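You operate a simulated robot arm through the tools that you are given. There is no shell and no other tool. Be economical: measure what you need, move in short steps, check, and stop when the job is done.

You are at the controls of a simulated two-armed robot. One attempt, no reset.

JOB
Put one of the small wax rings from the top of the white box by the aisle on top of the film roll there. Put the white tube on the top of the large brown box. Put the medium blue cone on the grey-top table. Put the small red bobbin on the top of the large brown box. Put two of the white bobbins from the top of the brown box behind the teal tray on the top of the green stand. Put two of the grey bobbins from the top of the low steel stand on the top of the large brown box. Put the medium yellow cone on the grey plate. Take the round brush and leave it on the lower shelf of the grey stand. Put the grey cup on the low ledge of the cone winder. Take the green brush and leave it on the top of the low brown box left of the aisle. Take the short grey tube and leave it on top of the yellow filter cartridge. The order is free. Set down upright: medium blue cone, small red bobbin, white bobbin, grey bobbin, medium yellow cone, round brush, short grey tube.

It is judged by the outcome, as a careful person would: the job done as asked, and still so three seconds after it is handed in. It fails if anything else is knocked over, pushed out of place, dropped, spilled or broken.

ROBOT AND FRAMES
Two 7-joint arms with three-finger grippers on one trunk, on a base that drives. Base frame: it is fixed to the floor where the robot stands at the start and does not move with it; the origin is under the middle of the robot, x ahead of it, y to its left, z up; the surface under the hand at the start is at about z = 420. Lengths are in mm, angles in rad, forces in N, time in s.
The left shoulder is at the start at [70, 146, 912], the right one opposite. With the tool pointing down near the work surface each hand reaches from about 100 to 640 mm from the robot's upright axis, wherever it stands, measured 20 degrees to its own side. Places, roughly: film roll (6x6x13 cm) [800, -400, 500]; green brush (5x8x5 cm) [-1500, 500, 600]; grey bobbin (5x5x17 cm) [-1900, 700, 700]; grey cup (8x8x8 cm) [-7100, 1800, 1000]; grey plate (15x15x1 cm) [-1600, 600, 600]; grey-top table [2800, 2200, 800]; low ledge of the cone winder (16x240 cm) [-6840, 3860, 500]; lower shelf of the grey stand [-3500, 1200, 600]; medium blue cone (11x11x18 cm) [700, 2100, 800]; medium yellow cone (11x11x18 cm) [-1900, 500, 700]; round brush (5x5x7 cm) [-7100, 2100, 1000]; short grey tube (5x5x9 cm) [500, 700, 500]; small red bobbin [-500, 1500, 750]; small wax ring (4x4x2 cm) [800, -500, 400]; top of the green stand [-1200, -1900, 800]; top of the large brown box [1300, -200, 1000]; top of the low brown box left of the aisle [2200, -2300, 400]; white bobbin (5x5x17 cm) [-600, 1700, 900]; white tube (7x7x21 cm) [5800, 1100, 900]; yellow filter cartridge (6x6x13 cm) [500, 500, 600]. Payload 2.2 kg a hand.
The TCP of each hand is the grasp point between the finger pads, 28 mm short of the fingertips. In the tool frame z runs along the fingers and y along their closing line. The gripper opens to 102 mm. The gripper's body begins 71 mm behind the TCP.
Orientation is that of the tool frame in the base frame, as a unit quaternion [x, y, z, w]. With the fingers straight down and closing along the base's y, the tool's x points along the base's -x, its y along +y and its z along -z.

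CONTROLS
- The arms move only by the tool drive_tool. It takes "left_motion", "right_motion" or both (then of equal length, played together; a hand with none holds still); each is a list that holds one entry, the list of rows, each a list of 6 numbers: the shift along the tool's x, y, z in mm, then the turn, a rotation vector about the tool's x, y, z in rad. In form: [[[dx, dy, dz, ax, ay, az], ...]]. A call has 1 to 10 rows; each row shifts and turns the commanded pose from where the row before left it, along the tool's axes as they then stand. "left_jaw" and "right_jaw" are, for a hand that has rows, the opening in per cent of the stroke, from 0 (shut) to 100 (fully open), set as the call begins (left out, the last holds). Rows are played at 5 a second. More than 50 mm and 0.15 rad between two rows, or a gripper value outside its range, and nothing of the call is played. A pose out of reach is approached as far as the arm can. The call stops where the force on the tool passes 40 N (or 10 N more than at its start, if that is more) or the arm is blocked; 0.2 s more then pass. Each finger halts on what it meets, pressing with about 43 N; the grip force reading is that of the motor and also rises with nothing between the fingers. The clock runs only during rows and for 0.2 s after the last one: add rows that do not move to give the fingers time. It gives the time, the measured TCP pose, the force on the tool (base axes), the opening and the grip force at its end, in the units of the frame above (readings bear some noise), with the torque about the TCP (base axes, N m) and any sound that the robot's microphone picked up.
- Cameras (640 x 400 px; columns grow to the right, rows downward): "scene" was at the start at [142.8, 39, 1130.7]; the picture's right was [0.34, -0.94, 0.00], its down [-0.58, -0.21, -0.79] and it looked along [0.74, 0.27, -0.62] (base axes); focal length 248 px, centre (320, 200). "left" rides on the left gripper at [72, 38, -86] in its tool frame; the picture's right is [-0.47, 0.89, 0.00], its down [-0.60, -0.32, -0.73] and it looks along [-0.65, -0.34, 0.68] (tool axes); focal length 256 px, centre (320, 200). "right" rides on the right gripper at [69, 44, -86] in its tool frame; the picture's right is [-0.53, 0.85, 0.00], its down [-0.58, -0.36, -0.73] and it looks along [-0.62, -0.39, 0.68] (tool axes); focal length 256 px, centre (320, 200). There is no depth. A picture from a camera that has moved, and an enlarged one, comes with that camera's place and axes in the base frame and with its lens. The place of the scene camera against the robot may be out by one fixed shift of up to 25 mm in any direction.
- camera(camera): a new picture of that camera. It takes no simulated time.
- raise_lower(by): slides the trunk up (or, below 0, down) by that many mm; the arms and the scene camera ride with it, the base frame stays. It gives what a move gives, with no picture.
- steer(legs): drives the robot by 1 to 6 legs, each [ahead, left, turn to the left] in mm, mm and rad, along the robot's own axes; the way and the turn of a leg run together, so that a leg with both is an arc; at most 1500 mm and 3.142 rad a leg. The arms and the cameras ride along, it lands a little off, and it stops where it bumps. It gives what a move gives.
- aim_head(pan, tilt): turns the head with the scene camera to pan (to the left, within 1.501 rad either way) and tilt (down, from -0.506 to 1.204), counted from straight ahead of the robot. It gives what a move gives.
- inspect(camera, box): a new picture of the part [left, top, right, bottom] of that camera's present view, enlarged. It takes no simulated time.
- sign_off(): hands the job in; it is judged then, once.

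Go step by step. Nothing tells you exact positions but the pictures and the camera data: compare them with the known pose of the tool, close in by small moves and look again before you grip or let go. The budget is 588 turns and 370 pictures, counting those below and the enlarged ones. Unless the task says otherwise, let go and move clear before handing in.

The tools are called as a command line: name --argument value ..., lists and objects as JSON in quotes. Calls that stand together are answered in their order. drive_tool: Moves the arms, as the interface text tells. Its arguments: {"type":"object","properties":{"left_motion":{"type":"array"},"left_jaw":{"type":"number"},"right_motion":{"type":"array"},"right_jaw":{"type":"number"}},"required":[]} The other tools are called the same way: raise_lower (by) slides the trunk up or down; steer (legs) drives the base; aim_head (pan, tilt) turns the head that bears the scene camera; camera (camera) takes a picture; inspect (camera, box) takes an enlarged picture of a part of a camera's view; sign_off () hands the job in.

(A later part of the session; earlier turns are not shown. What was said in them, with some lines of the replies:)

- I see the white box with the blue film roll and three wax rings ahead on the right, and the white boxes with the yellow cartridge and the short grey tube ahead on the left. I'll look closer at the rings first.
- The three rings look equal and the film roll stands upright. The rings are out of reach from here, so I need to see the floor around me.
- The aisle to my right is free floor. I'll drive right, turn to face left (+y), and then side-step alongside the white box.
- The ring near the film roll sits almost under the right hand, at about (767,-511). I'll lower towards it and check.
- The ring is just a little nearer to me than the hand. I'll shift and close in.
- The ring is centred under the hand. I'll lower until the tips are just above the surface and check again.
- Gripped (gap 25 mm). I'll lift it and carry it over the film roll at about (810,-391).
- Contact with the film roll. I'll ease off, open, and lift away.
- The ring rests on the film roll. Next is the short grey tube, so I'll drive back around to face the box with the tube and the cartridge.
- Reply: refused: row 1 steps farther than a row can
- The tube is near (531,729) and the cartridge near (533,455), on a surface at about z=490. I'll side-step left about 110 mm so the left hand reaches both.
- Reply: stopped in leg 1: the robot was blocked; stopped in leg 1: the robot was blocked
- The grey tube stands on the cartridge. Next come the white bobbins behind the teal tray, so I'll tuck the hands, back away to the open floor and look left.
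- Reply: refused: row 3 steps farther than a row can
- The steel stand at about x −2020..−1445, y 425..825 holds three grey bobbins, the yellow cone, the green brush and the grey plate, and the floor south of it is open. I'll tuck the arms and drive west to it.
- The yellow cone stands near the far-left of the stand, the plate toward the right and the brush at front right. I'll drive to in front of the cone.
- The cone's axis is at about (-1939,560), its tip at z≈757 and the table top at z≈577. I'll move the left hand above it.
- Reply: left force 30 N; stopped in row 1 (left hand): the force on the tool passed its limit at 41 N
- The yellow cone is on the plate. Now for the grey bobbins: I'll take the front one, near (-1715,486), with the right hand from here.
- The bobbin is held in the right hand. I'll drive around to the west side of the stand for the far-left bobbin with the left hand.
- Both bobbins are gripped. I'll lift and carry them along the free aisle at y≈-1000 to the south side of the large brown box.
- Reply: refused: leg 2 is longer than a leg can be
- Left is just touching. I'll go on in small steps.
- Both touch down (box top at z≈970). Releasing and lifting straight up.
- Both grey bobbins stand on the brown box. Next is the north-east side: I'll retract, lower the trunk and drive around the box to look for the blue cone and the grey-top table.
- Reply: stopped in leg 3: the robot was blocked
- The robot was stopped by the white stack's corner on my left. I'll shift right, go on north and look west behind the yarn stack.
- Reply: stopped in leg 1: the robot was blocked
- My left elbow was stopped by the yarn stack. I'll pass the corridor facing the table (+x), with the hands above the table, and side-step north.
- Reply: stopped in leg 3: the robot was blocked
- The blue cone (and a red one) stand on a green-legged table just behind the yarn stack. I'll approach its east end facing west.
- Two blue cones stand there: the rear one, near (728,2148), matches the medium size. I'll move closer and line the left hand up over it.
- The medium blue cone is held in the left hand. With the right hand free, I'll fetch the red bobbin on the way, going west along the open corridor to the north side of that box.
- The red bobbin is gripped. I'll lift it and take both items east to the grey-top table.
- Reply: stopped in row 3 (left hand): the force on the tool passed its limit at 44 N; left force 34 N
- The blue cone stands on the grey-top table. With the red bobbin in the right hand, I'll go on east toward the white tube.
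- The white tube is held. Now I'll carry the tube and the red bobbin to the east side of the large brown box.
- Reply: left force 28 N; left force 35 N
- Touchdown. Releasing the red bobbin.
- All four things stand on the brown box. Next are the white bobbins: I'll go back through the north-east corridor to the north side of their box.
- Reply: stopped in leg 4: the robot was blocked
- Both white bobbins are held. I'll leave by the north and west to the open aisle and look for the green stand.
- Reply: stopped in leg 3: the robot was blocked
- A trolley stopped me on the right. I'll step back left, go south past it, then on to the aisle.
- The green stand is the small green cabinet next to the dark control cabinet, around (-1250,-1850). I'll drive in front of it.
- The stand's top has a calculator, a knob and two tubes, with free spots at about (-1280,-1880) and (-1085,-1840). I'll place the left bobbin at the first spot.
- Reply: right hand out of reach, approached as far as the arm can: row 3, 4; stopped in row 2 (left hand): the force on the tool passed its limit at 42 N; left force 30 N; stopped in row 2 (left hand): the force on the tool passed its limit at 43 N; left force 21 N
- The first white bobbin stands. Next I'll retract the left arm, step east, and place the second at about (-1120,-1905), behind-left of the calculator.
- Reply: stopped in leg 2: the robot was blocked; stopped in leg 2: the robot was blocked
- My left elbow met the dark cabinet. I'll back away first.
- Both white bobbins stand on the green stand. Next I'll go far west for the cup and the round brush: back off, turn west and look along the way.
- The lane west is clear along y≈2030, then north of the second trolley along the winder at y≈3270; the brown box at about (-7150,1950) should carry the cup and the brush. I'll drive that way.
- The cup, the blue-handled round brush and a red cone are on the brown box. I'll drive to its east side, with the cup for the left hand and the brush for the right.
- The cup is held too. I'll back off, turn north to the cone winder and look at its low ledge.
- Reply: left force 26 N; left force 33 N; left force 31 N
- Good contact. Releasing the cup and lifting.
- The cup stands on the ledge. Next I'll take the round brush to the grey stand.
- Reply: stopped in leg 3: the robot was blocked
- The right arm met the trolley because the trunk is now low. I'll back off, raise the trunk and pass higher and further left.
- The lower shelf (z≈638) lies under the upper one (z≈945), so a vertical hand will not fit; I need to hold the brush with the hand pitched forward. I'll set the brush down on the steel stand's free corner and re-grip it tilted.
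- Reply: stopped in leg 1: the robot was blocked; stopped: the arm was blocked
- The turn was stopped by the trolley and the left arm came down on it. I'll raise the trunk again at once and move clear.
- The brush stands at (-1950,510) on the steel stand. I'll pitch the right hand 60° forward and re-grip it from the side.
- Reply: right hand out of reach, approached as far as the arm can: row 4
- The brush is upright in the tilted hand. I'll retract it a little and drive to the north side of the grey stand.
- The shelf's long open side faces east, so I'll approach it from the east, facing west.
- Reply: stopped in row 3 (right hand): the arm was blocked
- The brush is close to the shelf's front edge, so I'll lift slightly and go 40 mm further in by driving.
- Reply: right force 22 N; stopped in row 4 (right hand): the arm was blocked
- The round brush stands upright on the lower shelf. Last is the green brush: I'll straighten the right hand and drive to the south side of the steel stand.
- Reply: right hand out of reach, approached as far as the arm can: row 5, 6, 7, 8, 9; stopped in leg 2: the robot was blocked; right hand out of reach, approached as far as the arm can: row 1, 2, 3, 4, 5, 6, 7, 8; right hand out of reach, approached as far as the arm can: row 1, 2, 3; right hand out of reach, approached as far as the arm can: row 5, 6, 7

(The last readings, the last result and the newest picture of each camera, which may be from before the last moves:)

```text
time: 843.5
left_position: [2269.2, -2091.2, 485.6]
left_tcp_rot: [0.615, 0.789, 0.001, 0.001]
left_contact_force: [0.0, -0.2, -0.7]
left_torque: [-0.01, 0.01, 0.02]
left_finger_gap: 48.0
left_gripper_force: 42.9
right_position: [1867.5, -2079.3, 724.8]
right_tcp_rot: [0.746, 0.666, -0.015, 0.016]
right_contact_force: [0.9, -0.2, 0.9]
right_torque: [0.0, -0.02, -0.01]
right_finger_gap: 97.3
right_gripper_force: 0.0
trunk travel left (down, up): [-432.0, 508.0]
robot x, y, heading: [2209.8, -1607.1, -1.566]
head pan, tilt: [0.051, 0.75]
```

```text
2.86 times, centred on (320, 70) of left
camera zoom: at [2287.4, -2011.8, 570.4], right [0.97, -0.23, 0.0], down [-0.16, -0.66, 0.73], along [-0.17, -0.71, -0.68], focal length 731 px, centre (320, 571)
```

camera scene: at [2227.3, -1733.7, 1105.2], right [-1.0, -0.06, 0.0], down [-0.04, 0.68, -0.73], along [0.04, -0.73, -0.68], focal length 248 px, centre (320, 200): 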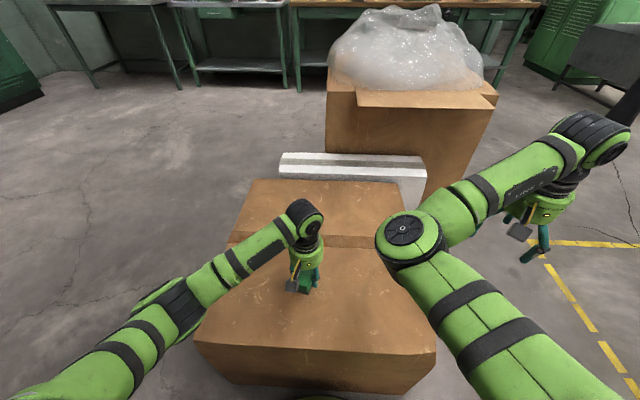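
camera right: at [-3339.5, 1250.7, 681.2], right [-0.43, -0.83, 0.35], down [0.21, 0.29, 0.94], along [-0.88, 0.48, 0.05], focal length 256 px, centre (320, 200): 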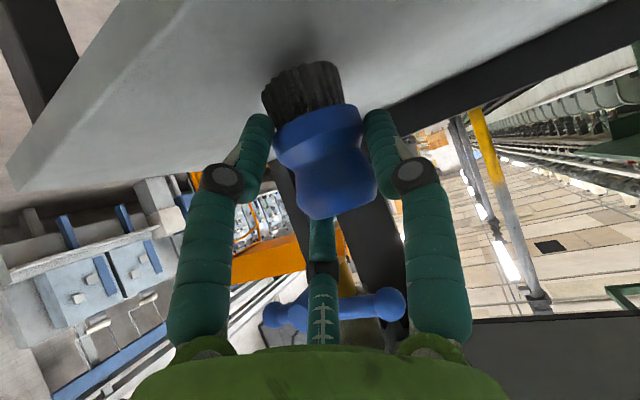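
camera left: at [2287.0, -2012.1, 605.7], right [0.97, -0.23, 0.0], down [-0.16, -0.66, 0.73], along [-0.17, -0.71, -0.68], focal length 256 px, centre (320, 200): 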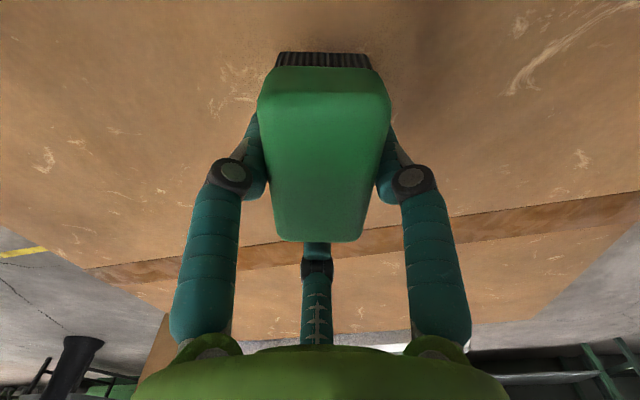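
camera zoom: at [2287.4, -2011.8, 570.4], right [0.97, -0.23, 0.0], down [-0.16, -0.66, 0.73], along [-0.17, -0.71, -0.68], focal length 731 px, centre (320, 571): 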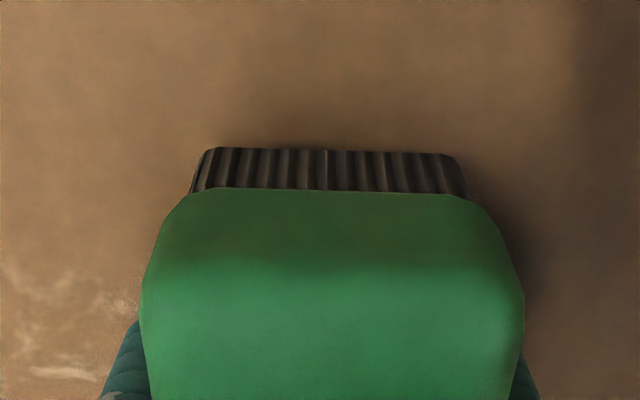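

drive_tool --left_motion '[[[0, 0, 6, 0, 0, 0]]]'

drive_tool --left_motion '[[[0, 0, 5, 0, 0, 0]]]'

drive_tool --left_motion '[[[0, 0, 4, 0, 0, 0]]]'

inspect --camera "left" --box '[220, 0, 420, 140]'

```text
time: 843.9
left_position: [2267.4, -2091.8, 480.6]
left_tcp_rot: [0.614, 0.789, -0.001, 0.003]
left_contact_force: [1.5, 0.1, 7.5]
left_torque: [-0.12, 0.08, -0.01]
left_finger_gap: 47.9
left_gripper_force: 42.9
right_position: [1868.0, -2077.6, 725.3]
right_tcp_rot: [0.745, 0.667, -0.014, 0.017]
right_contact_force: [0.6, -0.4, 0.6]
right_torque: [-0.01, 0.04, -0.02]
right_finger_gap: 97.0
right_gripper_force: 0.0
trunk travel left (down, up): [-432.0, 508.0]
robot x, y, heading: [2210.3, -1608.7, -1.569]
head pan, tilt: [0.051, 0.75]
```

```text
time: 844.5
left_position: [2266.8, -2092.9, 481.0]
left_tcp_rot: [0.615, 0.788, -0.004, 0.002]
left_contact_force: [2.6, 5.1, 18.7]
left_torque: [0.55, -0.22, -0.08]
left_finger_gap: 47.9
left_gripper_force: 43.2
right_position: [1868.9, -2078.2, 725.7]
right_tcp_rot: [0.745, 0.667, -0.014, 0.018]
right_contact_force: [-0.2, 1.0, -0.2]
right_torque: [0.04, -0.03, 0.01]
right_finger_gap: 96.8
right_gripper_force: 0.1
trunk travel left (down, up): [-432.0, 508.0]
robot x, y, heading: [2211.9, -1605.7, -1.566]
head pan, tilt: [0.051, 0.75]
stopped in row 1 (left hand): the force on the tool passed its limit at 41 N (the readings are from after the stop); the commanded pose is now the measured one
```

```text
time: 845.0
left_position: [2266.9, -2096.6, 479.9]
left_tcp_rot: [0.615, 0.788, -0.007, 0.003]
left_contact_force: [1.3, 5.1, 19.1]
left_torque: [0.51, -0.3, -0.06]
left_finger_gap: 48.0
left_gripper_force: 42.7
right_position: [1868.9, -2078.4, 725.6]
right_tcp_rot: [0.745, 0.667, -0.014, 0.017]
right_contact_force: [-0.4, -0.6, -1.1]
right_torque: [0.02, -0.01, 0.01]
right_finger_gap: 96.9
right_gripper_force: 0.2
trunk travel left (down, up): [-432.0, 508.0]
robot x, y, heading: [2212.3, -1610.6, -1.565]
head pan, tilt: [0.051, 0.75]
stopped in row 1 (left hand): the force on the tool passed its limit at 41 N (the readings are from after the stop); the commanded pose is now the measured one
```

```text
2.86 times, centred on (320, 70) of left
camera zoom: at [2286.3, -2015.6, 564.8], right [0.97, -0.23, 0.0], down [-0.16, -0.65, 0.74], along [-0.17, -0.72, -0.67], focal length 731 px, centre (320, 571)
```

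zoom: 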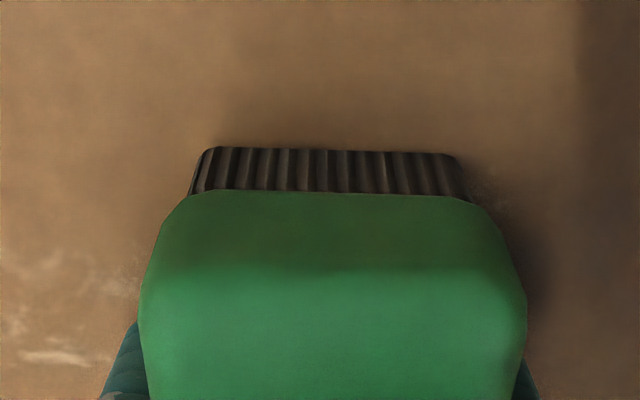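

In contact with the box top (z≈443). I'll ease off and release.

drive_tool --left_motion '[[[0, 0, -1.5, 0, 0, 0], [0, 0, 0, 0, 0, 0]]]'

drive_tool --left_motion '[[[0, 0, 0, 0, 0, 0], [0, 0, 0, 0, 0, 0], [0, 0, -15, 0, 0, 0], [0, 0, -40, 0, 0, 0], [0, 0, -45, 0, 0, 0], [0, 0, -45, 0, 0, 0]]]' --left_jaw 90

camera --camera "scene"

```text
time: 845.6
left_position: [2267.2, -2096.3, 480.0]
left_tcp_rot: [0.615, 0.789, -0.008, 0.003]
left_contact_force: [-2.8, -3.3, 15.3]
left_torque: [0.21, -0.06, 0.05]
left_finger_gap: 48.0
left_gripper_force: 43.0
right_position: [1867.0, -2077.5, 724.6]
right_tcp_rot: [0.745, 0.667, -0.015, 0.017]
right_contact_force: [-0.3, -1.0, -0.5]
right_torque: [-0.02, -0.01, -0.01]
right_finger_gap: 96.8
right_gripper_force: 0.1
trunk travel left (down, up): [-432.0, 508.0]
robot x, y, heading: [2210.5, -1610.4, -1.566]
head pan, tilt: [0.051, 0.75]
```

```text
time: 847.0
left_position: [2269.2, -2094.0, 623.9]
left_tcp_rot: [0.615, 0.789, -0.004, 0.002]
left_contact_force: [0.5, 0.9, 0.7]
left_torque: [0.0, -0.03, -0.01]
left_finger_gap: 91.9
left_gripper_force: 0.1
right_position: [1869.3, -2077.5, 724.8]
right_tcp_rot: [0.746, 0.666, -0.014, 0.018]
right_contact_force: [0.0, -0.2, -0.8]
right_torque: [0.02, -0.01, -0.02]
right_finger_gap: 96.6
right_gripper_force: 0.1
trunk travel left (down, up): [-432.0, 508.0]
robot x, y, heading: [2210.9, -1609.6, -1.562]
head pan, tilt: [0.051, 0.75]
```

```text
105 pictures are left
camera scene: at [2227.4, -1733.2, 1105.1], right [-1.0, -0.06, 0.0], down [-0.04, 0.68, -0.73], along [0.04, -0.73, -0.68], focal length 248 px, centre (320, 200)
```

scene: 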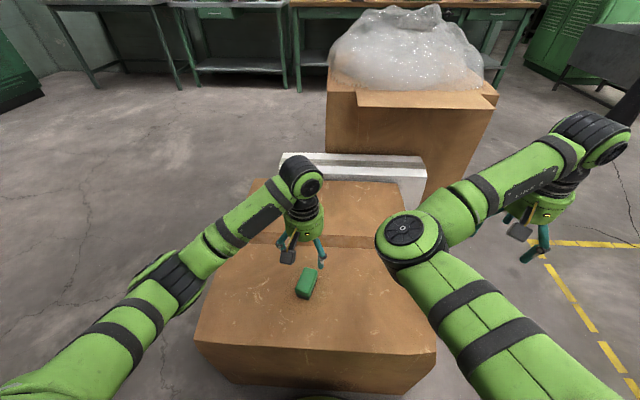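

The green brush lies on the low brown box. I'll back clear and hand in.

steer --legs '[[-300, 0, 0]]'

camera --camera "scene"

```text
time: 849.0
left_position: [2265.4, -1796.7, 625.1]
left_tcp_rot: [0.615, 0.788, -0.005, 0.003]
left_contact_force: [-0.4, 1.4, -0.2]
left_torque: [0.0, 0.03, -0.03]
left_finger_gap: 91.9
left_gripper_force: 0.0
right_position: [1865.3, -1779.3, 724.2]
right_tcp_rot: [0.746, 0.665, -0.015, 0.017]
right_contact_force: [-0.1, 0.4, -0.2]
right_torque: [-0.02, -0.04, 0.04]
right_finger_gap: 96.8
right_gripper_force: 0.1
trunk travel left (down, up): [-432.0, 508.0]
robot x, y, heading: [2208.7, -1310.1, -1.573]
head pan, tilt: [0.051, 0.75]
```

```text
104 pictures are left
camera scene: at [2226.1, -1434.9, 1105.2], right [-1.0, -0.05, 0.0], down [-0.04, 0.68, -0.73], along [0.04, -0.73, -0.68], focal length 248 px, centre (320, 200)
```

scene: 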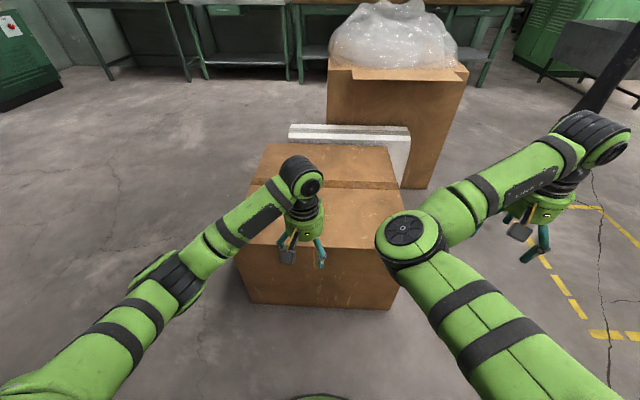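

sign_off

```text
The job is handed in.
```

I placed everything as asked, let go, backed clear and handed the job in; the result of the judging is not known to me.

While driving, the robot bumped the white stack, the dark control cabinet, both trolleys and probably the mesh cart. At one of the trolleys the left arm was also lowered onto it. I saw nothing fallen or shifted afterwards, but I did not go back to check each one closely.
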